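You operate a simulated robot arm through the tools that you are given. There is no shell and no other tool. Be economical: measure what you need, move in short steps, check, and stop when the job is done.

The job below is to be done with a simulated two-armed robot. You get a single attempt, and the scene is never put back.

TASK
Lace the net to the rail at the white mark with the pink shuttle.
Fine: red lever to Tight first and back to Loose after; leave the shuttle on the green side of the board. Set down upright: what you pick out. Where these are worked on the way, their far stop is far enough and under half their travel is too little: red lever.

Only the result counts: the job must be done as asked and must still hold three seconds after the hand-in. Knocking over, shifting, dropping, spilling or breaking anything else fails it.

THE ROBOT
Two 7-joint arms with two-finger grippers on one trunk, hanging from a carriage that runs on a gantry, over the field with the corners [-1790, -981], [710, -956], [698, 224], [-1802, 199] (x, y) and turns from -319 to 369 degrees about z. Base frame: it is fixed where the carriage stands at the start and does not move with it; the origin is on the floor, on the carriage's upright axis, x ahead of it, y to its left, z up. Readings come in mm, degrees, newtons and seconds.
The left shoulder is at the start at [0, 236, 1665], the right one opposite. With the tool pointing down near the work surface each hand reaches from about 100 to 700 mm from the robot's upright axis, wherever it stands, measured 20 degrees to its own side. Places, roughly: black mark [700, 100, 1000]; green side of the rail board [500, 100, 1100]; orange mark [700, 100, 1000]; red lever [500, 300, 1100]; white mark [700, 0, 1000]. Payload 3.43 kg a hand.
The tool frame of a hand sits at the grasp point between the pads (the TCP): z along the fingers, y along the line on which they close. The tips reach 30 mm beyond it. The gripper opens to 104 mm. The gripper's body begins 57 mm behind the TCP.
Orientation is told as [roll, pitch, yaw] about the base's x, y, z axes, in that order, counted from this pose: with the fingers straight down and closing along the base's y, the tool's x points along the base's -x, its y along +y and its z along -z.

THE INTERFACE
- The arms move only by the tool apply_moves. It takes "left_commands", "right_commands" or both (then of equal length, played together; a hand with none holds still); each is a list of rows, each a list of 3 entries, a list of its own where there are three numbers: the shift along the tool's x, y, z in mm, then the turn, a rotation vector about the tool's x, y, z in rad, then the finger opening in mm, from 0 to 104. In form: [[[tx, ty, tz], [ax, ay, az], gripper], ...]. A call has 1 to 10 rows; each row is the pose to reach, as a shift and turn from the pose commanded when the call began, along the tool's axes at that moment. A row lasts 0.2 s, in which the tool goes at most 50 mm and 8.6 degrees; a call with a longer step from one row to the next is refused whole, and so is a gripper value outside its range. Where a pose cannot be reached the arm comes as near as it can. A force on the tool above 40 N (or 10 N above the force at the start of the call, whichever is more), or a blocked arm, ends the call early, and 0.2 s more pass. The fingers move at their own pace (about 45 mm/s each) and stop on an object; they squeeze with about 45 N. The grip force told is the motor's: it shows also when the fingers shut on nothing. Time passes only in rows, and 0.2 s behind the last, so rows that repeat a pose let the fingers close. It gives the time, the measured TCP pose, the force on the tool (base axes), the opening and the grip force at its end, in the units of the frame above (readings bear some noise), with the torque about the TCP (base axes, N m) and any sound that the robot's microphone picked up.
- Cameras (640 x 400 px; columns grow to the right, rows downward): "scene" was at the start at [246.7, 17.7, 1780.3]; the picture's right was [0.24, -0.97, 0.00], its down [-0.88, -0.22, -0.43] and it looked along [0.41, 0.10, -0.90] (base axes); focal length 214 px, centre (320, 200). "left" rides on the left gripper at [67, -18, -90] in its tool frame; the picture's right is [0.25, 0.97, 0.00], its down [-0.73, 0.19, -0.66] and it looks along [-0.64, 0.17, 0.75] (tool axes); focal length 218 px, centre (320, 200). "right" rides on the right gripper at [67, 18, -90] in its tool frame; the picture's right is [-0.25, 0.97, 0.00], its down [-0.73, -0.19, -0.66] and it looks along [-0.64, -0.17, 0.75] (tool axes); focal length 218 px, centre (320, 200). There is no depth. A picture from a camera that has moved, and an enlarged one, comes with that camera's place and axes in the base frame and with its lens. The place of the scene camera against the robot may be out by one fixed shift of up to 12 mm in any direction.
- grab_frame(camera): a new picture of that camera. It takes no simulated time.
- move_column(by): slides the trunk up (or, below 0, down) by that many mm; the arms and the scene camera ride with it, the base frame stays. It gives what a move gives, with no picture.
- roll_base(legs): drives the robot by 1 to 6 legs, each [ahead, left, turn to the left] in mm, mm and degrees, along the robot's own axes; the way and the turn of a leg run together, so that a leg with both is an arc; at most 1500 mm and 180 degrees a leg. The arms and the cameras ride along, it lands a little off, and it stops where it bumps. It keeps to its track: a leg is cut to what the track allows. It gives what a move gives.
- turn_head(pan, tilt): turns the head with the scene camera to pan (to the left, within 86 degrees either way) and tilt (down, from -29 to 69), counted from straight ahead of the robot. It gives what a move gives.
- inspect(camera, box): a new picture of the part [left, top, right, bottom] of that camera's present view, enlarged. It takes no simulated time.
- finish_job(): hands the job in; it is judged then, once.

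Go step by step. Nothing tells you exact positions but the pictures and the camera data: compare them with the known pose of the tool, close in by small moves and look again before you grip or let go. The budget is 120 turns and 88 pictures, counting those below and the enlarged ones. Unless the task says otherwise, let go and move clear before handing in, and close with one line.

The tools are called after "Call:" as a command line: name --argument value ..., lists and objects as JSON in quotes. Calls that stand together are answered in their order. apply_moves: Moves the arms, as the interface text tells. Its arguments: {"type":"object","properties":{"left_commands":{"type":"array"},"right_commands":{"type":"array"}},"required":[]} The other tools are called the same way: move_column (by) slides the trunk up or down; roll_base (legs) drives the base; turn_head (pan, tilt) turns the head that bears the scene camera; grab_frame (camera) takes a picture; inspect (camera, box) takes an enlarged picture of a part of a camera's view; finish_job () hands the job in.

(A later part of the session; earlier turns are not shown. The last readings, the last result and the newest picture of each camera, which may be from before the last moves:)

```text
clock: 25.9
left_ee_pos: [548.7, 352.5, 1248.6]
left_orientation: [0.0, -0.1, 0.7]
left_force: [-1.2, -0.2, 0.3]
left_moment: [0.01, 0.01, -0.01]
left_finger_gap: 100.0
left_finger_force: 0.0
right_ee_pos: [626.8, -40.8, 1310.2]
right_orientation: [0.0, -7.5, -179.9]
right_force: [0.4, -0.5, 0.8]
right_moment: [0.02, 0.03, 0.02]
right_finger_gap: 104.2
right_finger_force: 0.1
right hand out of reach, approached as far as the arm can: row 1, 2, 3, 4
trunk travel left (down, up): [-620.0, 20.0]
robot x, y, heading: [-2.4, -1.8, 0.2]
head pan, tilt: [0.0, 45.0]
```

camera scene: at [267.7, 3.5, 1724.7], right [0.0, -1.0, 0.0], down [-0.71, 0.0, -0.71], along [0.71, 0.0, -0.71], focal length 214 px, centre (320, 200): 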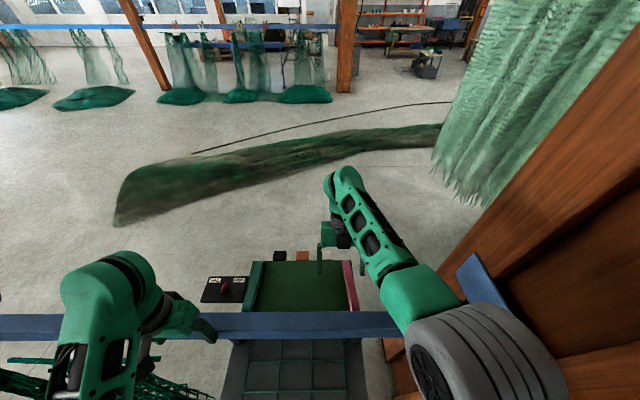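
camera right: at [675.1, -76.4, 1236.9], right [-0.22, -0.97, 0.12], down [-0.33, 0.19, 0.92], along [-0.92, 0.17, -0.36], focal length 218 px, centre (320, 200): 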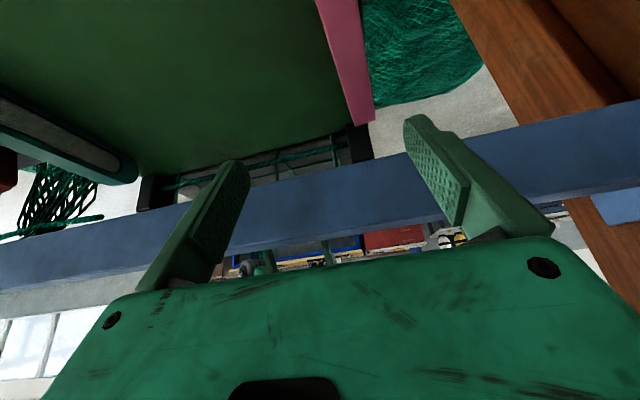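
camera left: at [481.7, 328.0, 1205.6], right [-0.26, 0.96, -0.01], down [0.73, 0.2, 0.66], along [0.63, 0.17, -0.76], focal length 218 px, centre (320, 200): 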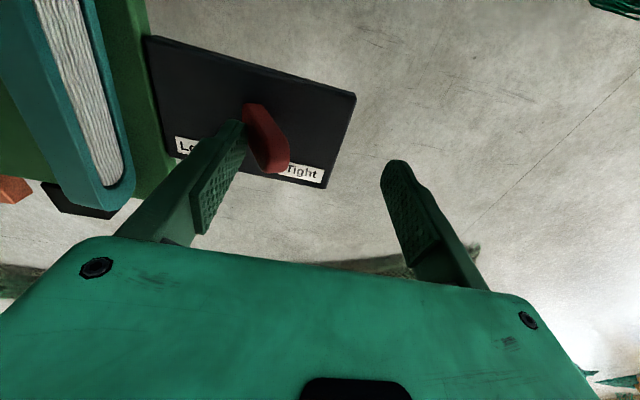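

Call:
roll_base --legs '[[130, 0, 0]]'

Call:
apply_moves --right_commands '[[[0, 0, 0], [0, 0, 0], 104], [[-30, 0, 0], [0, 0, 0], 104], [[-60, 0, 0], [0, 0, 0], 104], [[-90, 0, 0], [0, 0, 0], 104]]'

```text
clock: 27.2
left_ee_pos: [682.4, 350.9, 1248.0]
left_orientation: [0.0, 0.0, 0.8]
left_force: [-0.2, 0.1, 0.7]
left_moment: [0.02, -0.02, -0.03]
left_finger_gap: 100.0
left_finger_force: 0.0
right_ee_pos: [757.9, -40.2, 1308.4]
right_orientation: [0.0, -7.7, -179.9]
right_force: [-0.5, 0.1, 0.3]
right_moment: [-0.01, 0.01, -0.01]
right_finger_gap: 103.8
right_finger_force: 0.2
trunk travel left (down, up): [-620.0, 20.0]
robot x, y, heading: [127.0, -1.4, 0.2]
head pan, tilt: [0.0, 45.0]
```

```text
clock: 28.2
left_ee_pos: [680.7, 350.1, 1248.6]
left_orientation: [0.0, -0.2, 0.7]
left_force: [0.3, -0.3, 0.0]
left_moment: [-0.02, -0.01, 0.0]
left_finger_gap: 100.0
left_finger_force: 0.0
right_ee_pos: [753.2, -24.3, 1311.3]
right_orientation: [0.2, -7.7, -180.0]
right_force: [-0.2, 0.1, 0.2]
right_moment: [-0.01, 0.03, 0.0]
right_finger_gap: 104.0
right_finger_force: 0.1
right hand out of reach, approached as far as the arm can: row 2, 3, 4
trunk travel left (down, up): [-620.0, 20.0]
robot x, y, heading: [131.3, -1.8, 0.1]
head pan, tilt: [0.0, 45.0]
```

Call:
apply_moves --right_commands '[[[0, 0, 30], [0, 0, 0], 104], [[0, 0, 60], [0, 0, 0], 104], [[0, 0, 90], [0, 0, 0], 104], [[0, 0, 120], [0, 0, 0], 104]]'

```text
clock: 29.2
left_ee_pos: [680.9, 350.5, 1248.2]
left_orientation: [0.1, 0.1, 0.7]
left_force: [-0.8, 0.5, -0.5]
left_moment: [-0.02, 0.02, 0.0]
left_finger_gap: 100.0
left_finger_force: 0.0
right_ee_pos: [738.9, -28.7, 1190.7]
right_orientation: [0.0, -7.7, -180.0]
right_force: [1.4, 0.4, 0.7]
right_moment: [-0.01, -0.03, -0.01]
right_finger_gap: 104.2
right_finger_force: 0.0
trunk travel left (down, up): [-620.0, 20.0]
robot x, y, heading: [130.3, 2.2, 0.0]
head pan, tilt: [0.0, 45.0]
```

Call:
apply_moves --right_commands '[[[-25, 14, 0], [0, 0, 0], 104], [[-50, 28, 0], [0, 0, 0], 104], [[-75, 42, 0], [0, 0, 0], 104], [[-99, 56, 0], [0, 0, 0], 104]]'

Call:
grab_frame --camera "right"

Call:
grab_frame --camera "scene"

```text
clock: 30.2
left_ee_pos: [680.8, 352.3, 1250.0]
left_orientation: [-0.1, -0.1, 0.7]
left_force: [-0.6, 0.9, -0.2]
left_moment: [0.02, 0.03, 0.02]
left_finger_gap: 100.0
left_finger_force: 0.0
right_ee_pos: [729.3, -43.2, 1182.4]
right_orientation: [0.1, -7.9, -180.0]
right_force: [0.3, -0.5, -0.5]
right_moment: [0.01, -0.01, 0.02]
right_finger_gap: 103.8
right_finger_force: 0.1
right hand out of reach, approached as far as the arm can: row 1, 2, 3, 4
trunk travel left (down, up): [-620.0, 20.0]
robot x, y, heading: [129.2, 1.2, 0.1]
head pan, tilt: [0.0, 45.0]
```

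```text
49 pictures are left
camera right: at [810.0, -62.2, 1261.6], right [-0.25, -0.97, 0.04], down [-0.63, 0.19, 0.75], along [-0.73, 0.16, -0.66], focal length 218 px, centre (320, 200)
```

right: 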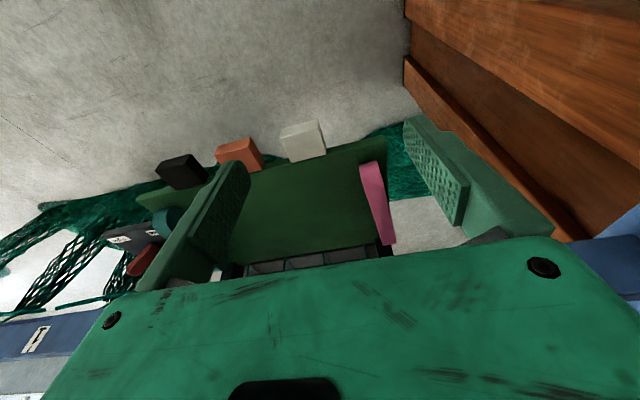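

```text
48 pictures are left
camera scene: at [399.7, 3.4, 1850.2], right [0.0, -1.0, 0.0], down [-0.71, 0.0, -0.71], along [0.71, 0.0, -0.71], focal length 214 px, centre (320, 200)
```

scene: 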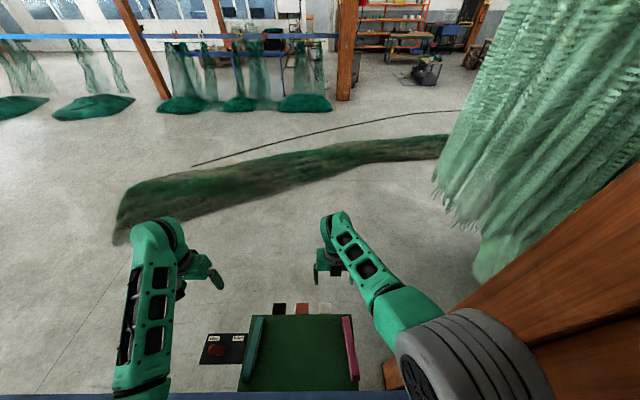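

Yaw 180 is at a joint limit for the right arm, so I'll return the base and use yaw 0 with a slight lean away from the rail instead.

Call:
apply_moves --right_commands '[[[0, 0, -20], [0, 0, 0.145], 104], [[0, 0, -40], [0, 0, 0.29], 104], [[0, 0, -60], [0, 0, 0.435], 104], [[0, 0, -60], [0, 0, 0.58], 104], [[0, 0, -60], [0, 0, 0.725], 104], [[0, 0, -60], [0, 0, 0.87], 104], [[0, 0, -60], [0, 0, 1.015], 104], [[0, 0, -60], [0, 0, 1.16], 104], [[0, 0, -60], [0, 0, 1.305], 104], [[0, 0, -60], [0, 0, 1.45], 104]]'

Call:
apply_moves --right_commands '[[[0, 0, 0], [0, 0, 0.145], 104], [[0, 0, 0], [0, 0, 0.29], 104], [[0, 0, 0], [0, 0, 0.435], 104], [[0, 0, 0], [0, 0, 0.58], 104], [[0, 0, 0], [0, 0, 0.725], 104], [[0, 0, 0], [0, 0, 0.87], 104], [[0, 0, 0], [0, 0, 1.015], 104], [[0, 0, 0], [0, 0, 1.16], 104], [[0, 0, 0], [0, 0, 1.305], 104], [[0, 0, 0], [0, 0, 1.45], 104]]'

Call:
roll_base --legs '[[-110, 0, 0]]'

```text
clock: 32.4
left_ee_pos: [680.7, 350.4, 1249.2]
left_orientation: [0.0, -0.1, 0.6]
left_force: [0.2, 0.2, -0.5]
left_moment: [-0.01, 0.0, 0.02]
left_finger_gap: 100.0
left_finger_force: 0.1
right_ee_pos: [746.9, -43.9, 1240.1]
right_orientation: [7.7, -0.7, 96.7]
right_force: [-1.4, 0.0, 0.0]
right_moment: [0.02, 0.0, 0.02]
right_finger_gap: 104.1
right_finger_force: 0.1
right hand out of reach, approached as far as the arm can: row 1, 2, 3, 4, 5, 6, 7, 8, 9, 10
trunk travel left (down, up): [-620.0, 20.0]
robot x, y, heading: [130.4, 0.4, 0.0]
head pan, tilt: [0.0, 45.0]
```

```text
clock: 34.6
left_ee_pos: [680.9, 349.8, 1249.8]
left_orientation: [0.1, -0.1, 0.7]
left_force: [0.2, 0.1, 0.2]
left_moment: [-0.01, 0.02, -0.02]
left_finger_gap: 99.9
left_finger_force: 0.1
right_ee_pos: [747.2, -43.2, 1239.1]
right_orientation: [1.8, 7.5, 13.8]
right_force: [0.3, -0.1, -0.8]
right_moment: [-0.01, 0.01, 0.0]
right_finger_gap: 104.1
right_finger_force: 0.1
trunk travel left (down, up): [-620.0, 20.0]
robot x, y, heading: [128.9, -0.5, 0.2]
head pan, tilt: [0.0, 45.0]
```

```text
clock: 35.8
left_ee_pos: [575.5, 350.2, 1248.5]
left_orientation: [0.1, -0.1, 0.4]
left_force: [-0.4, 0.1, -0.4]
left_moment: [-0.02, 0.02, 0.0]
left_finger_gap: 100.1
left_finger_force: 0.0
right_ee_pos: [639.0, -44.7, 1238.0]
right_orientation: [1.8, 7.5, 13.9]
right_force: [-0.1, -0.1, 0.2]
right_moment: [0.01, 0.01, -0.01]
right_finger_gap: 104.0
right_finger_force: 0.0
trunk travel left (down, up): [-620.0, 20.0]
robot x, y, heading: [22.1, 1.5, -0.3]
head pan, tilt: [0.0, 45.0]
```

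Call:
apply_moves --right_commands '[[[0, -15, 10], [0, 0, 0.12], 104], [[0, -30, 20], [0, 0, 0.242], 104], [[0, -40, 30], [0, 0, 0.242], 104]]'

Call:
grab_frame --camera "right"

Call:
inspect --camera "scene" --box '[230, 240, 390, 380]'

```text
clock: 36.6
left_ee_pos: [574.9, 349.3, 1249.0]
left_orientation: [0.0, -0.2, 0.5]
left_force: [-0.5, 0.6, -0.2]
left_moment: [0.02, 0.0, 0.02]
left_finger_gap: 100.0
left_finger_force: 0.1
right_ee_pos: [644.3, -84.0, 1209.5]
right_orientation: [-0.1, 7.6, -0.2]
right_force: [0.9, -0.5, -0.6]
right_moment: [0.0, 0.0, -0.01]
right_finger_gap: 104.0
right_finger_force: 0.0
trunk travel left (down, up): [-620.0, 20.0]
robot x, y, heading: [25.3, -2.9, 0.2]
head pan, tilt: [0.0, 45.0]
```

```text
47 pictures are left
camera right: at [590.8, -66.0, 1305.6], right [0.25, 0.97, -0.03], down [0.81, -0.19, 0.55], along [0.53, -0.17, -0.83], focal length 218 px, centre (320, 200)
```

right: 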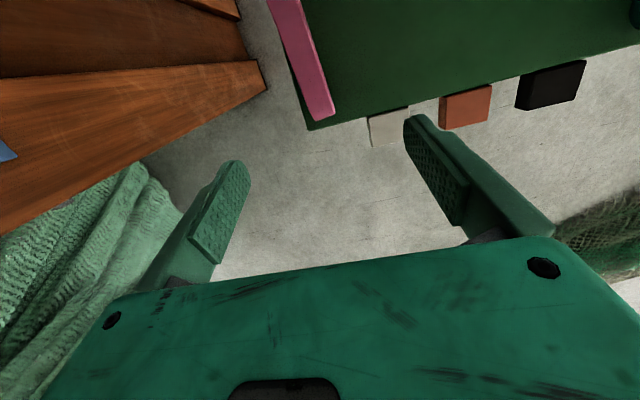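

```text
2.86 times, centred on (310, 310) of scene
camera zoom: at [292.5, 2.7, 1850.2], right [0.0, -1.0, 0.0], down [-0.71, 0.0, -0.71], along [0.71, 0.0, -0.71], focal length 613 px, centre (349, -114)
```

zoom: 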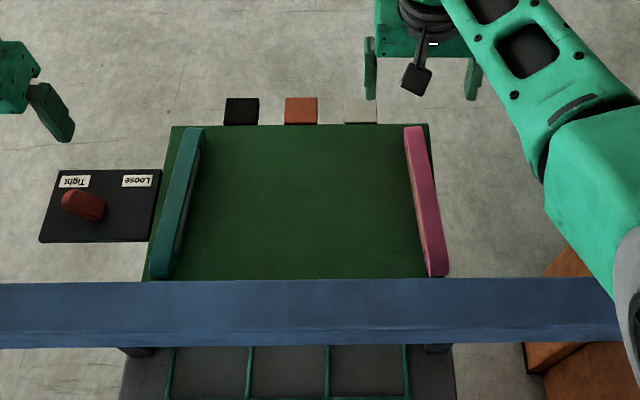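

Seen now: the pink shuttle spans roughly x 477–636, slightly slanted (about 4°), centred near y −90. I'll bring the right hand down over its far end, leaning about 20° away from the rail.

Call:
apply_moves --right_commands '[[[2, -1, 30], [0, 0.054, -0.035], 70], [[5, -2, 60], [0, 0.108, -0.07], 70], [[8, -3, 85], [0, 0.162, -0.07], 70], [[10, -3, 98], [0, 0.216, -0.07], 70], [[10, -3, 98], [0, 0.216, -0.07], 70]]'

Call:
grab_frame --camera "right"

Call:
inspect --camera "scene" --box '[310, 220, 410, 320]'

```text
clock: 37.8
left_ee_pos: [575.1, 349.6, 1248.4]
left_orientation: [0.2, -0.1, 0.5]
left_force: [0.0, 0.1, 0.3]
left_moment: [-0.02, -0.02, 0.0]
left_finger_gap: 99.8
left_finger_force: 0.1
right_ee_pos: [588.4, -90.9, 1142.3]
right_orientation: [1.1, 19.9, 4.0]
right_force: [-0.1, 0.0, 0.4]
right_moment: [-0.04, 0.02, -0.01]
right_finger_gap: 69.7
right_finger_force: 0.0
right hand out of reach, approached as far as the arm can: row 2, 3, 4, 5
trunk travel left (down, up): [-620.0, 20.0]
robot x, y, heading: [21.3, -0.0, -0.1]
head pan, tilt: [0.0, 45.0]
```

```text
45 pictures are left
camera right: at [555.3, -77.2, 1248.7], right [0.17, 0.98, -0.07], down [0.92, -0.14, 0.36], along [0.35, -0.13, -0.93], focal length 218 px, centre (320, 200)
```

right: 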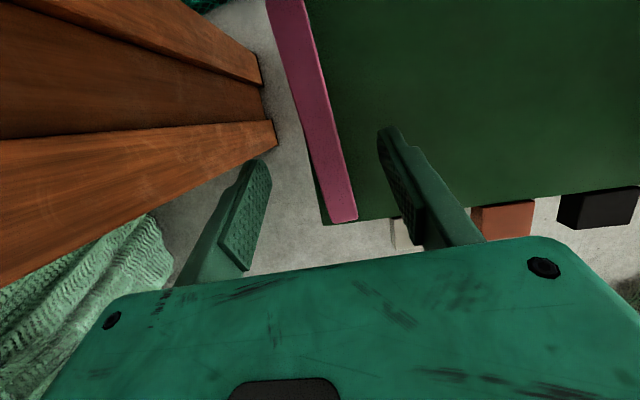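

```text
4.00 times, centred on (360, 270) of scene
camera zoom: at [292.7, 2.7, 1850.3], right [0.0, -1.0, 0.0], down [-0.71, 0.0, -0.71], along [0.71, 0.0, -0.71], focal length 858 px, centre (160, -80)
```

zoom: 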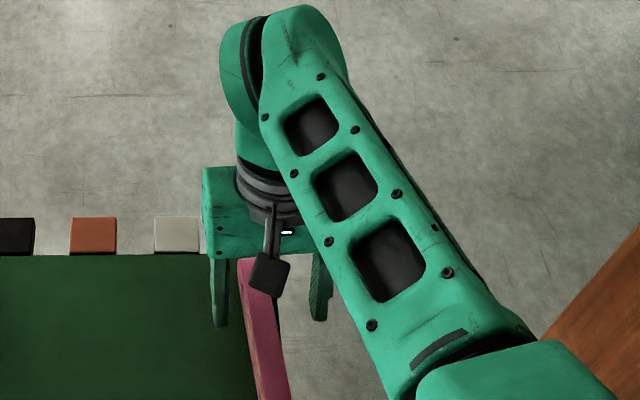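

Call:
roll_base --legs '[[32, 0, 0]]'

Call:
move_column --by -35

Call:
grab_frame --camera "right"

```text
clock: 38.6
left_ee_pos: [605.3, 349.7, 1248.6]
left_orientation: [0.1, -0.1, 0.4]
left_force: [0.4, 0.4, 0.4]
left_moment: [-0.05, -0.01, -0.03]
left_finger_gap: 99.9
left_finger_force: 0.0
right_ee_pos: [618.0, -91.3, 1140.9]
right_orientation: [0.9, 19.9, 4.0]
right_force: [0.0, -0.1, 0.2]
right_moment: [0.01, 0.01, 0.0]
right_finger_gap: 69.8
right_finger_force: 0.0
trunk travel left (down, up): [-620.0, 20.0]
robot x, y, heading: [55.8, -0.9, 0.0]
head pan, tilt: [0.0, 45.0]
```

```text
clock: 39.4
left_ee_pos: [606.7, 349.9, 1213.6]
left_orientation: [0.0, 0.0, 0.6]
left_force: [-0.1, -1.3, 0.0]
left_moment: [0.01, -0.01, 0.01]
left_finger_gap: 100.0
left_finger_force: 0.0
right_ee_pos: [617.7, -91.5, 1105.9]
right_orientation: [0.9, 20.0, 4.1]
right_force: [0.1, 0.1, 0.7]
right_moment: [0.01, -0.02, -0.01]
right_finger_gap: 70.1
right_finger_force: 0.1
trunk travel left (down, up): [-585.0, 55.0]
robot x, y, heading: [51.7, 1.2, 0.1]
head pan, tilt: [0.0, 45.0]
```

```text
43 pictures are left
camera right: at [586.7, -77.1, 1213.5], right [0.17, 0.98, -0.07], down [0.92, -0.14, 0.36], along [0.35, -0.13, -0.93], focal length 218 px, centre (320, 200)
```

right: 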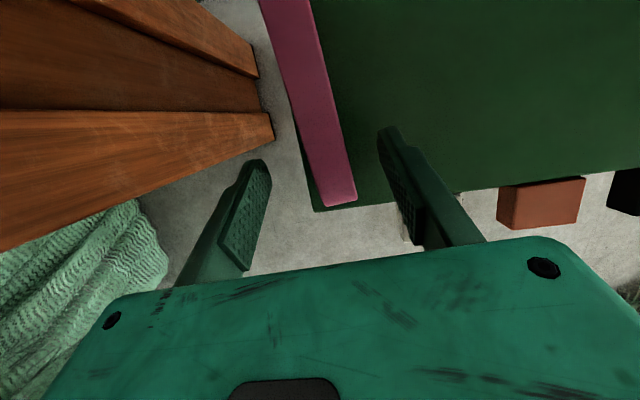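

Call:
apply_moves --right_commands '[[[0, 7, 0], [0, 0, 0], 70], [[-3, 7, 7], [0, 0, 0], 70], [[-5, 7, 13], [0, 0, 0], 70]]'

Call:
inspect --camera "right" --box '[200, 80, 480, 260]'

```text
clock: 40.2
left_ee_pos: [605.6, 349.4, 1213.5]
left_orientation: [0.0, -0.1, 0.4]
left_force: [-0.1, 0.7, 0.5]
left_moment: [-0.01, 0.01, -0.01]
left_finger_gap: 99.9
left_finger_force: 0.1
right_ee_pos: [612.8, -84.5, 1094.1]
right_orientation: [0.9, 19.9, 4.0]
right_force: [-1.2, 0.7, 0.5]
right_moment: [0.02, 0.02, -0.03]
right_finger_gap: 70.1
right_finger_force: 0.0
right hand out of reach, approached as far as the arm can: row 2, 3
trunk travel left (down, up): [-585.0, 55.0]
robot x, y, heading: [56.2, -1.5, -0.2]
head pan, tilt: [0.0, 45.0]
```

```text
2.22 times, centred on (340, 170) of right
camera zoom: at [581.0, -70.1, 1202.0], right [0.17, 0.98, -0.07], down [0.92, -0.14, 0.36], along [0.35, -0.13, -0.93], focal length 485 px, centre (276, 267)
```

zoom: 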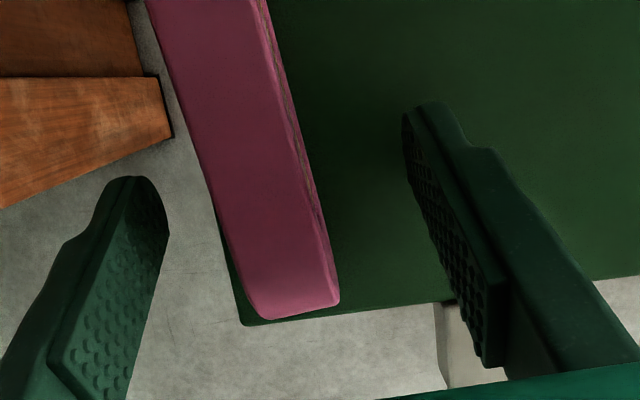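

Call:
apply_moves --right_commands '[[[0, 0, 0], [0, 0, 0], 50], [[0, 0, 0], [0, 0, 0], 30], [[0, 0, 0], [0, 0, 0], 10], [[0, 0, 0], [0, 0, 0], 5], [[0, 0, 0], [0, 0, 0], 5]]'

Call:
inspect --camera "right" --box '[200, 80, 480, 260]'

```text
clock: 41.4
left_ee_pos: [606.7, 349.8, 1214.0]
left_orientation: [0.0, -0.1, 0.5]
left_force: [1.2, 0.8, -0.4]
left_moment: [-0.03, 0.02, 0.01]
left_finger_gap: 100.1
left_finger_force: 0.0
right_ee_pos: [613.0, -83.8, 1094.4]
right_orientation: [0.9, 20.0, 4.2]
right_force: [0.4, -0.2, 0.3]
right_moment: [0.0, -0.05, -0.01]
right_finger_gap: 20.8
right_finger_force: 45.0
trunk travel left (down, up): [-585.0, 55.0]
robot x, y, heading: [54.1, 1.8, -0.1]
head pan, tilt: [0.0, 45.0]
```

```text
2.22 times, centred on (340, 170) of right
camera zoom: at [581.0, -70.1, 1201.8], right [0.17, 0.98, -0.07], down [0.92, -0.14, 0.36], along [0.35, -0.13, -0.93], focal length 485 px, centre (276, 267)
```

zoom: 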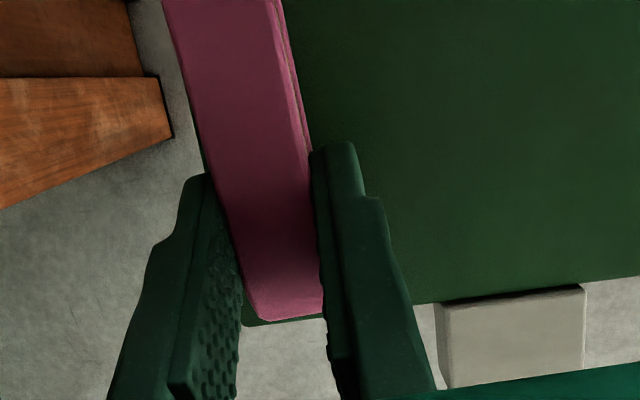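

Gripped at 20.8 mm. I'll lift a bit with the trunk and line it up with the white window (y ≈ −22), straightening the yaw.

Call:
move_column --by 25

Call:
apply_moves --right_commands '[[[0, 15, 0], [0, 0, 0.02], 5], [[0, 30, 0], [0, 0, 0.04], 5], [[0, 46, 0], [0, 0, 0.055], 5], [[0, 61, 0], [0, 0, 0.07], 5]]'

Call:
grab_frame --camera "scene"

Call:
grab_frame --camera "right"

```text
clock: 42.1
left_ee_pos: [604.8, 349.1, 1239.5]
left_orientation: [0.0, -0.1, 0.5]
left_force: [-0.9, -0.1, 0.5]
left_moment: [-0.02, -0.01, -0.03]
left_finger_gap: 99.9
left_finger_force: 0.0
right_ee_pos: [612.6, -84.1, 1119.7]
right_orientation: [0.9, 20.0, 4.1]
right_force: [-0.5, 0.5, -0.6]
right_moment: [0.03, -0.02, -0.02]
right_finger_gap: 20.7
right_finger_force: 44.8
trunk travel left (down, up): [-610.0, 30.0]
robot x, y, heading: [54.0, 3.1, -0.1]
head pan, tilt: [0.0, 45.0]
```

```text
clock: 43.1
left_ee_pos: [606.1, 350.0, 1238.6]
left_orientation: [0.0, -0.2, 0.4]
left_force: [-0.1, 0.1, -0.2]
left_moment: [0.02, 0.03, 0.01]
left_finger_gap: 100.0
left_finger_force: 0.1
right_ee_pos: [596.4, -26.8, 1125.0]
right_orientation: [-0.5, 20.0, -0.2]
right_force: [0.1, 0.1, -1.2]
right_moment: [-0.01, -0.02, -0.01]
right_finger_gap: 20.7
right_finger_force: 44.4
right hand out of reach, approached as far as the arm can: row 1, 2, 3, 4
trunk travel left (down, up): [-610.0, 30.0]
robot x, y, heading: [53.8, -1.9, 0.1]
head pan, tilt: [0.0, 45.0]
```

```text
40 pictures are left
camera scene: at [324.2, 2.7, 1840.3], right [0.0, -1.0, 0.0], down [-0.71, 0.0, -0.71], along [0.71, 0.0, -0.71], focal length 214 px, centre (320, 200)
```

scene: 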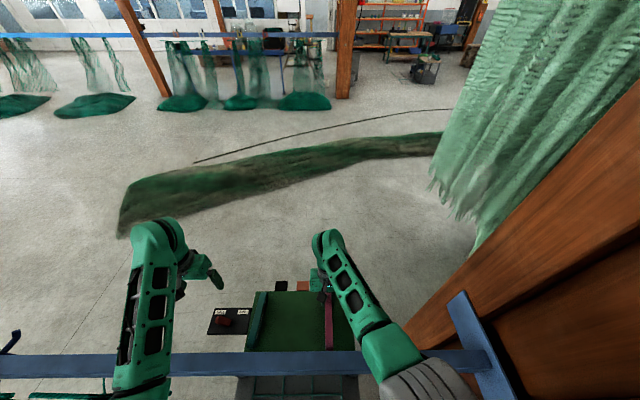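

```text
39 pictures are left
camera right: at [566.5, -8.4, 1231.1], right [0.24, 0.97, -0.09], down [0.91, -0.19, 0.37], along [0.34, -0.17, -0.92], focal length 218 px, centre (320, 200)
```

right: 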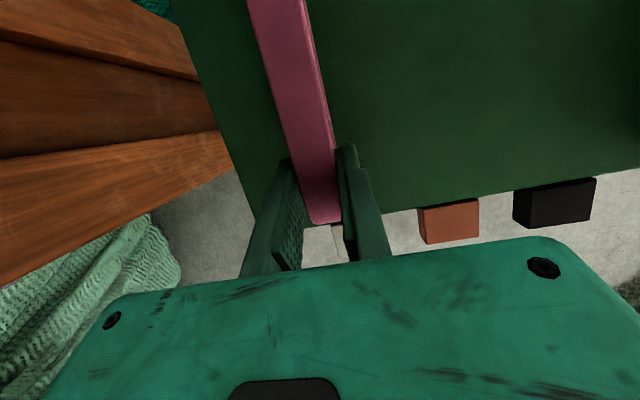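

The shuttle is held straight at TCP (596, −27). Before pushing I'll bring the left hand over to the near side to see the clearance through the window.

Call:
apply_moves --left_commands '[[[0, 0, -30], [0, 0, 0], 100], [[10, -5, -55], [0, 0, 0], 100], [[55, -25, -55], [0, 0, 0], 100], [[100, -45, -55], [0, 0, 0], 100], [[145, -65, -55], [0, 0, 0], 100], [[190, -85, -55], [0, 0, 0], 100], [[235, -105, -55], [0, 0, 0], 100], [[280, -125, -55], [0, 0, 0], 100], [[320, -150, -50], [0, 0, 0], 100]]'

```text
clock: 45.1
left_ee_pos: [288.8, 197.6, 1289.2]
left_orientation: [-0.2, 0.0, 0.7]
left_force: [0.4, -0.4, -0.1]
left_moment: [-0.01, 0.02, 0.01]
left_finger_gap: 100.1
left_finger_force: 0.0
right_ee_pos: [598.6, -26.2, 1123.6]
right_orientation: [-0.4, 20.1, -0.2]
right_force: [0.8, 0.2, -0.1]
right_moment: [0.0, -0.03, -0.01]
right_finger_gap: 20.8
right_finger_force: 45.4
trunk travel left (down, up): [-610.0, 30.0]
robot x, y, heading: [57.0, 0.3, 0.4]
head pan, tilt: [0.0, 45.0]
```

Call:
apply_moves --left_commands '[[[6, -25, 20], [0, -0.08, 0], 60], [[12, -50, 40], [0, -0.16, 0], 60], [[18, -75, 60], [0, -0.24, 0], 60], [[24, -100, 80], [0, -0.32, 0], 60], [[30, -125, 100], [0, -0.4, 0], 60], [[35, -150, 120], [0, -0.48, 0], 60], [[40, -175, 140], [0, -0.56, 0], 60], [[40, -190, 150], [0, -0.6, 0], 60]]'

Call:
grab_frame --camera "left"

```text
clock: 46.9
left_ee_pos: [268.6, -15.7, 1307.2]
left_orientation: [0.0, -34.2, 0.7]
left_force: [0.5, 0.2, 0.0]
left_moment: [-0.01, 0.01, 0.0]
left_finger_gap: 60.1
left_finger_force: 0.1
left hand out of reach, approached as far as the arm can: row 4, 5, 6, 7, 8
right_ee_pos: [598.0, -27.7, 1123.5]
right_orientation: [-0.5, 20.0, -0.2]
right_force: [-1.3, 0.3, 0.0]
right_moment: [0.01, -0.05, 0.0]
right_finger_gap: 20.5
right_finger_force: 45.0
trunk travel left (down, up): [-610.0, 30.0]
robot x, y, heading: [51.5, 0.8, 0.0]
head pan, tilt: [0.0, 45.0]
```

```text
38 pictures are left
camera left: at [162.2, -34.1, 1341.2], right [-0.22, 0.97, -0.14], down [0.23, 0.19, 0.95], along [0.95, 0.18, -0.27], focal length 218 px, centre (320, 200)
```

left: 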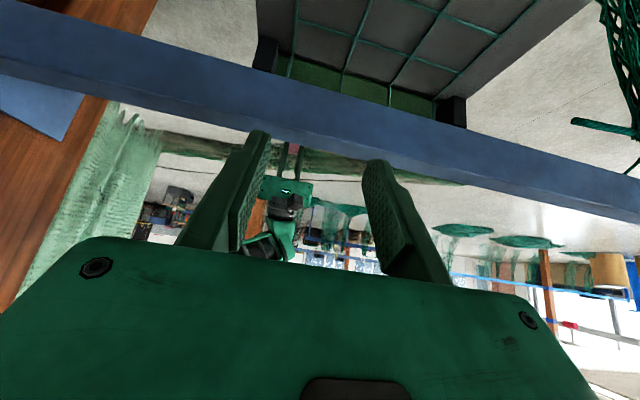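

The left hand can't get low enough with the base here. The base itself can do the push: I'll lower the trunk so the shuttle just clears the shelf, then inch the robot backward.

Call:
move_column --by -27

Call:
roll_base --legs '[[-20, 0, 0]]'

Call:
inspect --camera "left" --box '[230, 20, 480, 170]'

```text
clock: 47.7
left_ee_pos: [268.8, -14.4, 1278.4]
left_orientation: [0.2, -34.1, 0.5]
left_force: [-0.2, -0.6, 0.1]
left_moment: [0.0, 0.0, 0.02]
left_finger_gap: 60.2
left_finger_force: 0.0
right_ee_pos: [597.8, -26.5, 1097.2]
right_orientation: [-0.5, 20.0, -0.1]
right_force: [-0.3, -0.5, -0.7]
right_moment: [-0.03, -0.03, 0.0]
right_finger_gap: 20.6
right_finger_force: 44.9
trunk travel left (down, up): [-583.0, 57.0]
robot x, y, heading: [56.1, -2.4, -0.0]
head pan, tilt: [0.0, 45.0]
```

```text
clock: 48.5
left_ee_pos: [247.6, -14.9, 1278.6]
left_orientation: [0.2, -34.3, 0.5]
left_force: [0.3, 0.5, 0.7]
left_moment: [0.0, 0.05, 0.02]
left_finger_gap: 59.9
left_finger_force: 0.1
right_ee_pos: [577.9, -27.5, 1097.4]
right_orientation: [-0.5, 20.1, -0.2]
right_force: [0.3, 0.1, -0.7]
right_moment: [0.0, 0.01, 0.01]
right_finger_gap: 20.7
right_finger_force: 45.2
trunk travel left (down, up): [-583.0, 57.0]
robot x, y, heading: [37.8, 1.1, 0.2]
head pan, tilt: [0.0, 45.0]
```

```text
2.56 times, centred on (355, 95) of left
camera zoom: at [142.3, -33.6, 1313.8], right [-0.22, 0.97, -0.14], down [0.23, 0.19, 0.95], along [0.95, 0.18, -0.27], focal length 559 px, centre (230, 469)
```

zoom: 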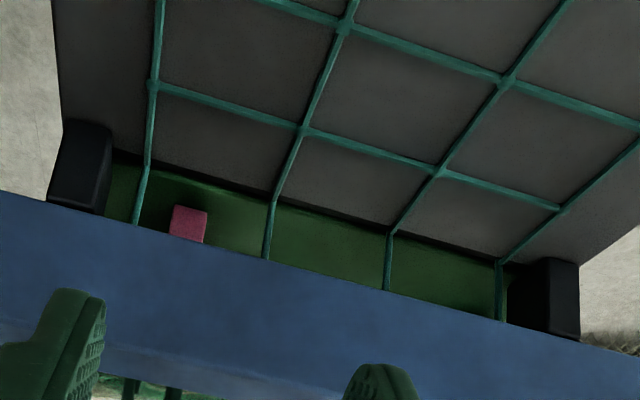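

The shuttle's nose shows in the white window, about 12 mm right of its middle. I'll centre it and push on in small steps.

Call:
apply_moves --right_commands '[[[0, 5, 0], [0, 0, 0], 5], [[0, 10, 0], [0, 0, 0], 5], [[0, 12, 0], [0, 0, 0], 5]]'

Call:
roll_base --legs '[[-20, 0, 0]]'

Call:
inspect --camera "left" --box '[230, 20, 480, 170]'

```text
clock: 49.3
left_ee_pos: [247.8, -15.7, 1277.2]
left_orientation: [0.1, -34.2, 0.5]
left_force: [0.5, -0.4, 0.3]
left_moment: [0.01, 0.0, 0.0]
left_finger_gap: 60.1
left_finger_force: 0.1
right_ee_pos: [574.0, -18.2, 1099.0]
right_orientation: [-0.5, 20.1, -0.2]
right_force: [0.2, 0.6, -0.5]
right_moment: [-0.01, 0.01, 0.03]
right_finger_gap: 20.9
right_finger_force: 44.4
right hand out of reach, approached as far as the arm can: row 2, 3
trunk travel left (down, up): [-583.0, 57.0]
robot x, y, heading: [34.2, 3.5, -0.1]
head pan, tilt: [0.0, 45.0]
```

```text
clock: 50.0
left_ee_pos: [227.8, -14.0, 1278.0]
left_orientation: [0.0, -34.3, 0.5]
left_force: [-0.9, -0.3, 1.2]
left_moment: [0.02, 0.01, 0.0]
left_finger_gap: 59.9
left_finger_force: 0.1
right_ee_pos: [553.7, -19.2, 1097.6]
right_orientation: [-0.5, 20.1, -0.2]
right_force: [-0.2, 0.0, -0.7]
right_moment: [-0.01, -0.07, -0.02]
right_finger_gap: 21.0
right_finger_force: 44.3
trunk travel left (down, up): [-583.0, 57.0]
robot x, y, heading: [17.8, -1.5, -0.2]
head pan, tilt: [0.0, 45.0]
```

```text
2.56 times, centred on (355, 95) of left
camera zoom: at [122.3, -33.6, 1313.8], right [-0.22, 0.97, -0.14], down [0.23, 0.19, 0.95], along [0.95, 0.18, -0.27], focal length 559 px, centre (230, 469)
```

zoom: 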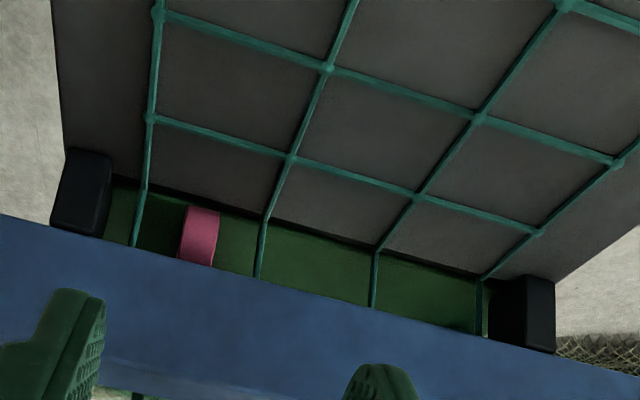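

No contact force and well centred; I continue pushing.

Call:
roll_base --legs '[[-35, 0, 0]]'

Call:
inspect --camera "left" --box '[230, 20, 480, 170]'

```text
clock: 50.9
left_ee_pos: [192.7, -15.7, 1278.6]
left_orientation: [0.1, -34.2, 0.4]
left_force: [0.8, 0.7, -0.6]
left_moment: [0.0, -0.02, -0.01]
left_finger_gap: 60.3
left_finger_force: 0.0
right_ee_pos: [519.3, -18.6, 1097.7]
right_orientation: [-0.5, 20.1, -0.2]
right_force: [0.0, -0.3, -0.3]
right_moment: [0.01, -0.01, 0.02]
right_finger_gap: 20.8
right_finger_force: 45.1
trunk travel left (down, up): [-583.0, 57.0]
robot x, y, heading: [-18.7, -1.7, -0.1]
head pan, tilt: [0.0, 45.0]
```

```text
2.56 times, centred on (355, 95) of left
camera zoom: at [87.0, -33.6, 1313.8], right [-0.22, 0.97, -0.14], down [0.23, 0.19, 0.95], along [0.95, 0.18, -0.27], focal length 559 px, centre (230, 469)
```

zoom: 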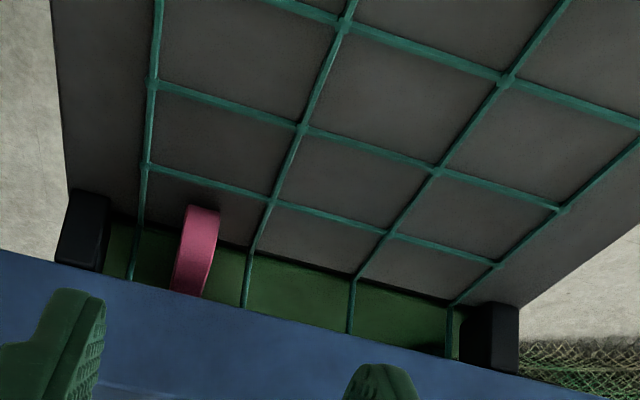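

Passing cleanly. I'll push a little further, stand the shuttle on the board, then push its end with closed fingers so that it sticks out further on the near side.

Call:
roll_base --legs '[[-22, 0, 0]]'

Call:
move_column --by -3

Call:
inspect --camera "left" --box '[230, 20, 480, 170]'

```text
clock: 51.7
left_ee_pos: [171.7, -14.5, 1279.4]
left_orientation: [0.2, -34.3, 0.5]
left_force: [-0.3, -0.5, -1.0]
left_moment: [0.02, 0.0, 0.04]
left_finger_gap: 60.0
left_finger_force: 0.1
right_ee_pos: [496.8, -19.2, 1097.4]
right_orientation: [-0.5, 20.2, -0.2]
right_force: [0.3, 0.7, -0.7]
right_moment: [-0.03, -0.04, -0.02]
right_finger_gap: 20.7
right_finger_force: 44.7
trunk travel left (down, up): [-583.0, 57.0]
robot x, y, heading: [-38.3, -1.0, 0.1]
head pan, tilt: [0.0, 45.0]
```

```text
clock: 52.2
left_ee_pos: [170.9, -14.6, 1275.1]
left_orientation: [0.2, -34.2, 0.5]
left_force: [-1.2, 1.0, 0.3]
left_moment: [-0.02, 0.01, 0.0]
left_finger_gap: 59.9
left_finger_force: 0.0
right_ee_pos: [497.1, -20.2, 1095.4]
right_orientation: [-0.5, 20.2, -0.2]
right_force: [-0.1, -0.8, -0.8]
right_moment: [-0.01, -0.04, 0.02]
right_finger_gap: 20.9
right_finger_force: 44.8
trunk travel left (down, up): [-580.0, 60.0]
robot x, y, heading: [-38.5, 2.2, -0.0]
head pan, tilt: [0.0, 45.0]
```

```text
2.56 times, centred on (355, 95) of left
camera zoom: at [66.0, -33.6, 1310.9], right [-0.22, 0.97, -0.14], down [0.23, 0.19, 0.95], along [0.95, 0.18, -0.27], focal length 559 px, centre (230, 469)
```

zoom: 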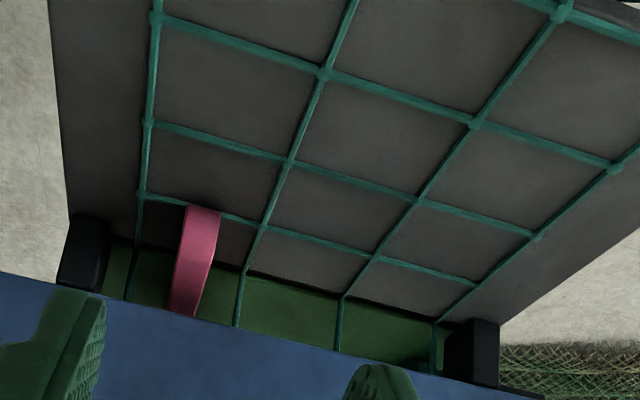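

Enough protrudes for the left hand to take it directly with a slight lean. I bring the left hand down on the near side.

Call:
apply_moves --left_commands '[[[-11, -1, 30], [0, 0.05, 0], 70], [[-22, -2, 60], [0, 0.1, 0], 70], [[-33, -3, 90], [0, 0.15, 0], 70], [[-44, -4, 120], [0, 0.2, 0], 70], [[-54, -5, 151], [0, 0.24, 0], 70], [[-54, -5, 151], [0, 0.24, 0], 70]]'

Call:
grab_frame --camera "left"

```text
clock: 53.6
left_ee_pos: [300.9, -19.4, 1184.6]
left_orientation: [0.1, -20.4, 0.5]
left_force: [0.4, 0.1, -0.5]
left_moment: [-0.01, 0.0, -0.01]
left_finger_gap: 69.8
left_finger_force: 0.1
left hand out of reach, approached as far as the arm can: row 1, 2, 3
right_ee_pos: [496.4, -19.8, 1094.8]
right_orientation: [-0.5, 20.1, -0.2]
right_force: [0.2, 0.2, -1.3]
right_moment: [-0.02, -0.05, 0.01]
right_finger_gap: 20.8
right_finger_force: 45.4
trunk travel left (down, up): [-580.0, 60.0]
robot x, y, heading: [-39.3, 1.9, -0.0]
head pan, tilt: [0.0, 45.0]
```

```text
33 pictures are left
camera left: at [207.1, -37.1, 1243.9], right [-0.25, 0.97, -0.09], down [0.45, 0.19, 0.87], along [0.86, 0.18, -0.48], focal length 218 px, centre (320, 200)
```

left: 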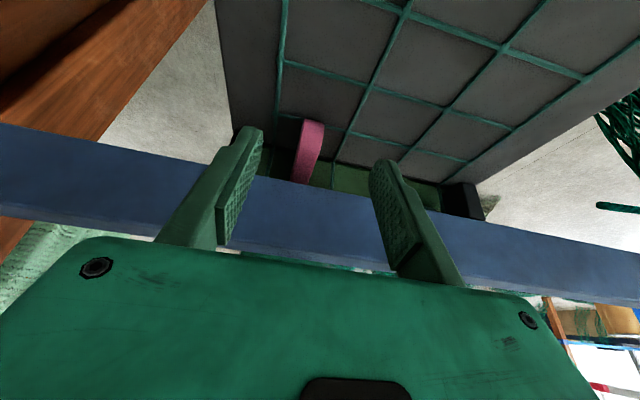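

Call:
apply_moves --left_commands '[[[5, 0, 40], [0, 0, 0], 70], [[10, 0, 81], [0, 0, 0], 70], [[-13, 0, 93], [0, 0, 0], 70], [[-36, 0, 105], [0, 0, 0], 70], [[-36, 0, 105], [0, 0, 0], 70]]'

Call:
inspect --camera "left" --box '[180, 80, 460, 260]'

```text
clock: 54.8
left_ee_pos: [371.5, 13.2, 1146.9]
left_orientation: [0.0, -20.4, 0.5]
left_force: [-0.4, -0.3, 0.8]
left_moment: [0.01, 0.0, -0.04]
left_finger_gap: 70.2
left_finger_force: 0.1
left hand out of reach, approached as far as the arm can: row 1, 2, 3, 4, 5
right_ee_pos: [497.5, -19.5, 1094.8]
right_orientation: [-0.5, 20.1, -0.2]
right_force: [0.3, 0.0, 0.4]
right_moment: [0.01, -0.01, 0.03]
right_finger_gap: 20.7
right_finger_force: 44.4
trunk travel left (down, up): [-580.0, 60.0]
robot x, y, heading: [-42.5, -1.7, -0.1]
head pan, tilt: [0.0, 45.0]
```

```text
2.22 times, centred on (320, 170) of left
camera zoom: at [277.2, -5.3, 1206.9], right [-0.25, 0.97, -0.09], down [0.45, 0.19, 0.87], along [0.86, 0.18, -0.48], focal length 485 px, centre (320, 267)
```

zoom: 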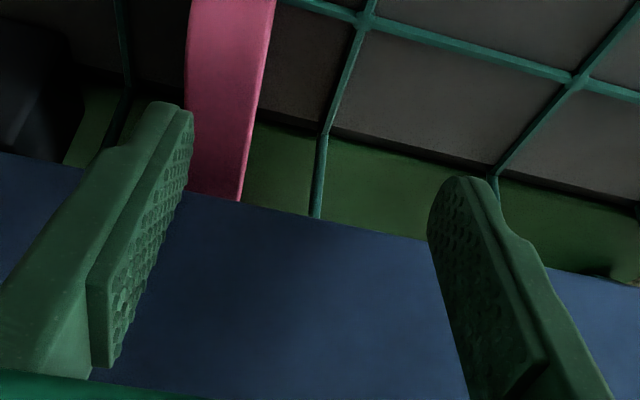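

Call:
apply_moves --left_commands '[[[10, -17, -5], [0, 0.1, 0], 70], [[29, -33, -10], [0, 0.21, 0], 70], [[29, -33, -10], [0, 0.21, 0], 70], [[26, -33, 16], [0, 0.21, 0], 70], [[24, -33, 42], [0, 0.21, 0], 70]]'

```text
clock: 56.0
left_ee_pos: [364.7, -21.0, 1100.1]
left_orientation: [0.2, -8.5, 0.4]
left_force: [-0.3, 0.4, 0.0]
left_moment: [0.0, 0.0, 0.01]
left_finger_gap: 69.9
left_finger_force: 0.1
right_ee_pos: [497.7, -18.3, 1094.9]
right_orientation: [-0.5, 20.1, -0.1]
right_force: [-0.6, 1.5, 1.6]
right_moment: [0.01, -0.02, -0.01]
right_finger_gap: 21.0
right_finger_force: 45.0
trunk travel left (down, up): [-580.0, 60.0]
robot x, y, heading: [-43.5, -4.0, -0.1]
head pan, tilt: [0.0, 45.0]
```

Reached at (365, −21, 1100) with less tilt. I check the fit before closing.

Call:
inspect --camera "left" --box '[180, 60, 460, 240]'

```text
2.22 times, centred on (320, 150) of left
camera zoom: at [285.1, -38.7, 1177.4], right [-0.26, 0.97, -0.04], down [0.62, 0.2, 0.76], along [0.74, 0.17, -0.65], focal length 485 px, centre (320, 311)
```

zoom: 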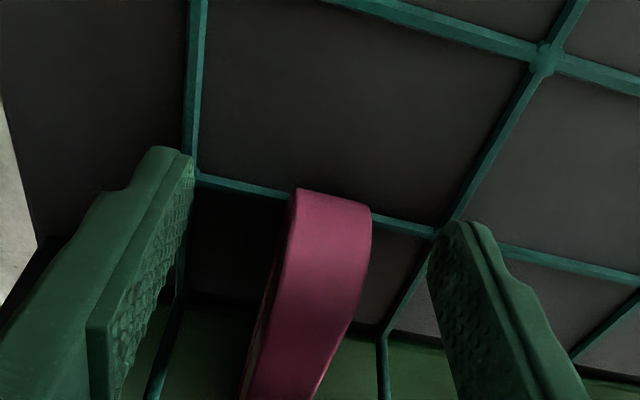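

Call:
apply_moves --left_commands '[[[0, 0, 4], [0, 0, 0], 50], [[0, 0, 4], [0, 0, 0], 35], [[0, 0, 4], [0, 0, 0], 15], [[0, 0, 4], [0, 0, 0], 5], [[0, 0, 4], [0, 0, 0], 5]]'

Call:
inspect --camera "left" --box '[180, 60, 460, 240]'

```text
clock: 57.2
left_ee_pos: [366.1, -20.1, 1095.1]
left_orientation: [0.0, -8.3, 0.5]
left_force: [3.9, 3.0, -3.6]
left_moment: [-0.04, 0.16, 0.04]
left_finger_gap: 20.7
left_finger_force: 45.1
right_ee_pos: [496.4, -19.0, 1095.7]
right_orientation: [-0.5, 20.2, -0.2]
right_force: [-2.8, -2.5, 5.2]
right_moment: [0.05, 0.22, 0.37]
right_finger_gap: 20.7
right_finger_force: 44.7
trunk travel left (down, up): [-580.0, 60.0]
robot x, y, heading: [-39.3, 0.6, 0.2]
head pan, tilt: [0.0, 45.0]
```

```text
2.22 times, centred on (320, 150) of left
camera zoom: at [286.2, -38.0, 1173.3], right [-0.26, 0.97, -0.03], down [0.62, 0.19, 0.76], along [0.74, 0.17, -0.65], focal length 485 px, centre (320, 311)
```

zoom: 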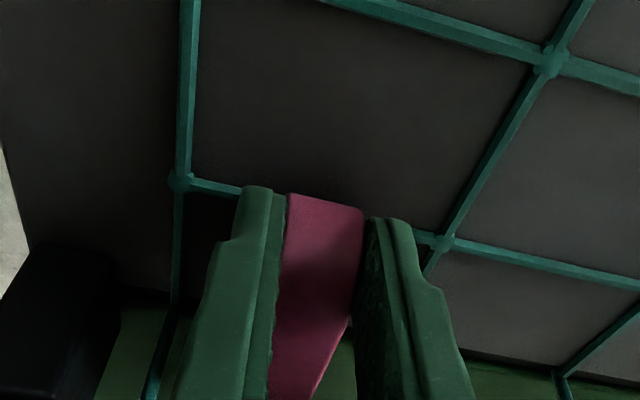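

Left holds it too (20.7 mm). Now the right lets go and retreats upward, away from the rail.

Call:
apply_moves --right_commands '[[[0, 0, 0], [0, 0, 0], 30], [[0, 0, 0], [0, 0, 0], 45], [[0, 0, -20], [0, 0, 0], 60], [[0, 0, -50], [0, 0, 0], 60], [[0, 0, -90], [0, 0, 0], 60], [[0, 0, -130], [0, -0.06, 0], 60], [[0, 0, -170], [0, -0.12, 0], 60], [[0, 0, -205], [0, -0.18, 0], 60]]'

```text
clock: 59.0
left_ee_pos: [365.4, -19.3, 1095.8]
left_orientation: [0.1, -8.4, 0.6]
left_force: [0.9, 0.4, 0.0]
left_moment: [0.0, 0.03, -0.03]
left_finger_gap: 20.9
left_finger_force: 45.8
right_ee_pos: [568.0, -19.5, 1285.6]
right_orientation: [-0.5, 9.8, -0.1]
right_force: [-0.9, 0.5, -0.6]
right_moment: [-0.02, -0.01, -0.01]
right_finger_gap: 60.1
right_finger_force: 0.1
trunk travel left (down, up): [-580.0, 60.0]
robot x, y, heading: [-38.6, -0.2, 0.1]
head pan, tilt: [0.0, 45.0]
```

Call:
move_column --by 2

Call:
roll_base --legs '[[-60, 0, 0]]'

Call:
grab_frame --camera "left"

```text
clock: 59.5
left_ee_pos: [365.3, -20.1, 1097.4]
left_orientation: [0.1, -8.4, 0.5]
left_force: [-0.5, -0.4, -0.8]
left_moment: [0.0, 0.01, 0.01]
left_finger_gap: 20.8
left_finger_force: 44.7
right_ee_pos: [567.6, -21.2, 1288.1]
right_orientation: [-0.5, 9.7, -0.1]
right_force: [-0.8, 0.0, -0.8]
right_moment: [-0.01, 0.04, -0.02]
right_finger_gap: 60.0
right_finger_force: 0.1
trunk travel left (down, up): [-582.0, 58.0]
robot x, y, heading: [-41.7, 1.8, -0.1]
head pan, tilt: [0.0, 45.0]
```

```text
clock: 60.5
left_ee_pos: [304.4, -19.7, 1098.1]
left_orientation: [0.1, -8.3, 0.4]
left_force: [0.7, -0.1, 0.3]
left_moment: [-0.02, 0.07, 0.01]
left_finger_gap: 20.7
left_finger_force: 45.4
right_ee_pos: [506.9, -20.7, 1288.4]
right_orientation: [-0.5, 9.8, -0.1]
right_force: [0.2, -1.1, -0.4]
right_moment: [-0.01, 0.0, 0.0]
right_finger_gap: 60.2
right_finger_force: 0.0
trunk travel left (down, up): [-582.0, 58.0]
robot x, y, heading: [-106.1, -3.9, -0.3]
head pan, tilt: [0.0, 45.0]
```

```text
29 pictures are left
camera left: at [224.8, -38.4, 1175.5], right [-0.26, 0.97, -0.03], down [0.63, 0.19, 0.76], along [0.74, 0.17, -0.65], focal length 218 px, centre (320, 200)
```

left: 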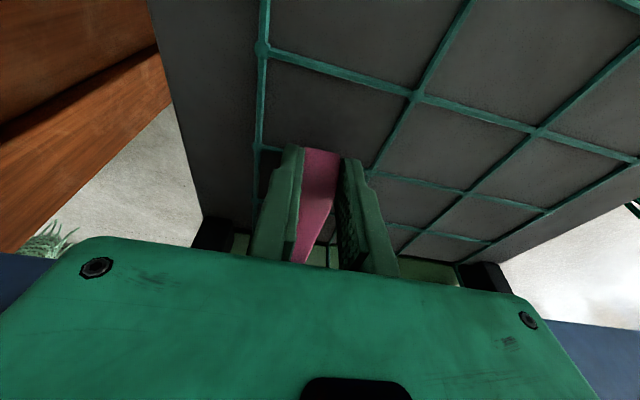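

Call:
roll_base --legs '[[-76, 0, 0]]'

Call:
turn_head --pan 0 --tilt 60

Call:
grab_frame --camera "scene"

```text
clock: 61.6
left_ee_pos: [228.6, -20.6, 1097.3]
left_orientation: [0.2, -8.4, 0.3]
left_force: [-0.1, -0.2, -0.5]
left_moment: [0.01, 0.06, -0.02]
left_finger_gap: 20.6
left_finger_force: 45.2
right_ee_pos: [432.6, -20.9, 1287.4]
right_orientation: [-0.5, 9.7, -0.3]
right_force: [0.8, 0.7, 0.8]
right_moment: [-0.04, -0.03, 0.01]
right_finger_gap: 60.0
right_finger_force: 0.1
trunk travel left (down, up): [-582.0, 58.0]
robot x, y, heading: [-177.3, -3.0, -0.0]
head pan, tilt: [0.0, 45.0]
```

```text
clock: 62.3
left_ee_pos: [229.5, -22.2, 1097.4]
left_orientation: [0.1, -8.4, 0.2]
left_force: [0.6, -0.1, -1.3]
left_moment: [0.0, 0.06, -0.03]
left_finger_gap: 20.6
left_finger_force: 44.5
right_ee_pos: [432.1, -22.0, 1287.8]
right_orientation: [-0.6, 9.8, -0.3]
right_force: [0.3, 0.0, -0.3]
right_moment: [0.0, 0.03, 0.04]
right_finger_gap: 59.9
right_finger_force: 0.2
trunk travel left (down, up): [-582.0, 58.0]
robot x, y, heading: [-176.6, -0.7, -0.4]
head pan, tilt: [0.0, 60.0]
```

```text
28 pictures are left
camera scene: at [77.4, 2.0, 1792.7], right [0.0, -1.0, 0.0], down [-0.87, 0.0, -0.5], along [0.5, 0.0, -0.87], focal length 214 px, centre (320, 200)
```

scene: 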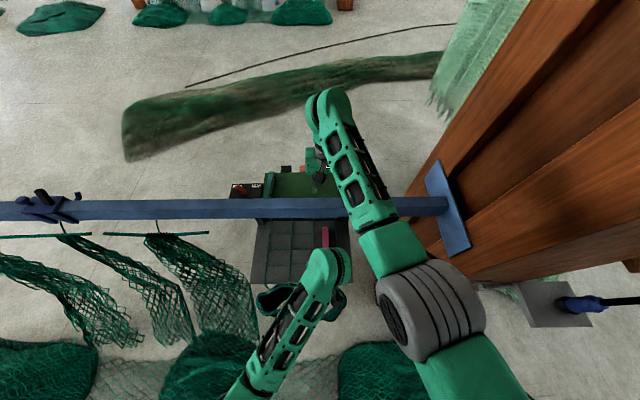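

The shuttle is fully through on the near side, its far end clear of the rail. I raise it with trunk and left arm above rail height.

Call:
move_column --by 56

Call:
apply_moves --left_commands '[[[-3, 0, -25], [0, 0, 0], 5], [[-7, 0, -50], [0, 0, 0], 5], [[-11, 0, -75], [0, 0, 0], 5], [[-14, 0, -100], [0, 0, 0], 5], [[-16, 0, -113], [0, 0, 0], 5]]'

Call:
inspect --camera "scene" --box '[240, 140, 400, 310]'

```text
clock: 63.3
left_ee_pos: [229.8, -22.1, 1152.9]
left_orientation: [0.1, -8.3, 0.3]
left_force: [-0.2, 0.0, -1.2]
left_moment: [0.0, 0.02, -0.03]
left_finger_gap: 20.8
left_finger_force: 45.2
right_ee_pos: [432.5, -22.8, 1344.1]
right_orientation: [-0.5, 9.9, -0.3]
right_force: [0.3, -0.2, 0.3]
right_moment: [0.0, -0.01, 0.01]
right_finger_gap: 59.9
right_finger_force: 0.0
trunk travel left (down, up): [-638.0, 2.0]
robot x, y, heading: [-179.0, -1.5, -0.1]
head pan, tilt: [0.0, 60.0]
```

```text
clock: 64.5
left_ee_pos: [227.3, -20.6, 1264.3]
left_orientation: [0.4, -7.9, 0.2]
left_force: [0.0, 0.3, -0.5]
left_moment: [0.0, 0.05, 0.03]
left_finger_gap: 21.0
left_finger_force: 45.1
right_ee_pos: [434.5, -23.5, 1346.7]
right_orientation: [-0.4, 9.5, -0.4]
right_force: [-0.1, -0.3, -0.2]
right_moment: [0.01, 0.03, -0.03]
right_finger_gap: 60.3
right_finger_force: 0.1
trunk travel left (down, up): [-638.0, 2.0]
robot x, y, heading: [-178.5, 2.4, -0.3]
head pan, tilt: [0.0, 60.0]
```

```text
2.35 times, centred on (320, 225) of scene
camera zoom: at [77.4, 2.0, 1848.7], right [0.0, -1.0, 0.0], down [-0.87, 0.0, -0.5], along [0.5, 0.0, -0.87], focal length 505 px, centre (320, 141)
```

zoom: 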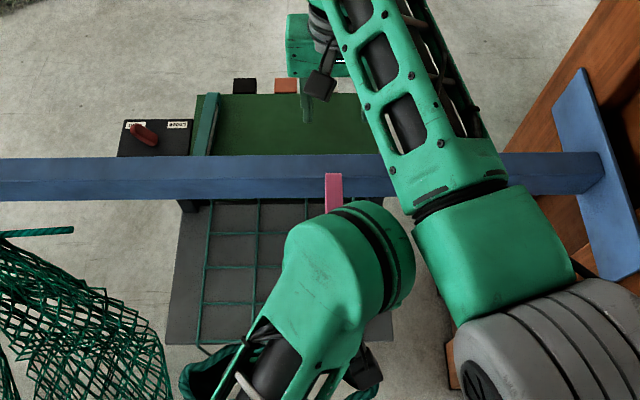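

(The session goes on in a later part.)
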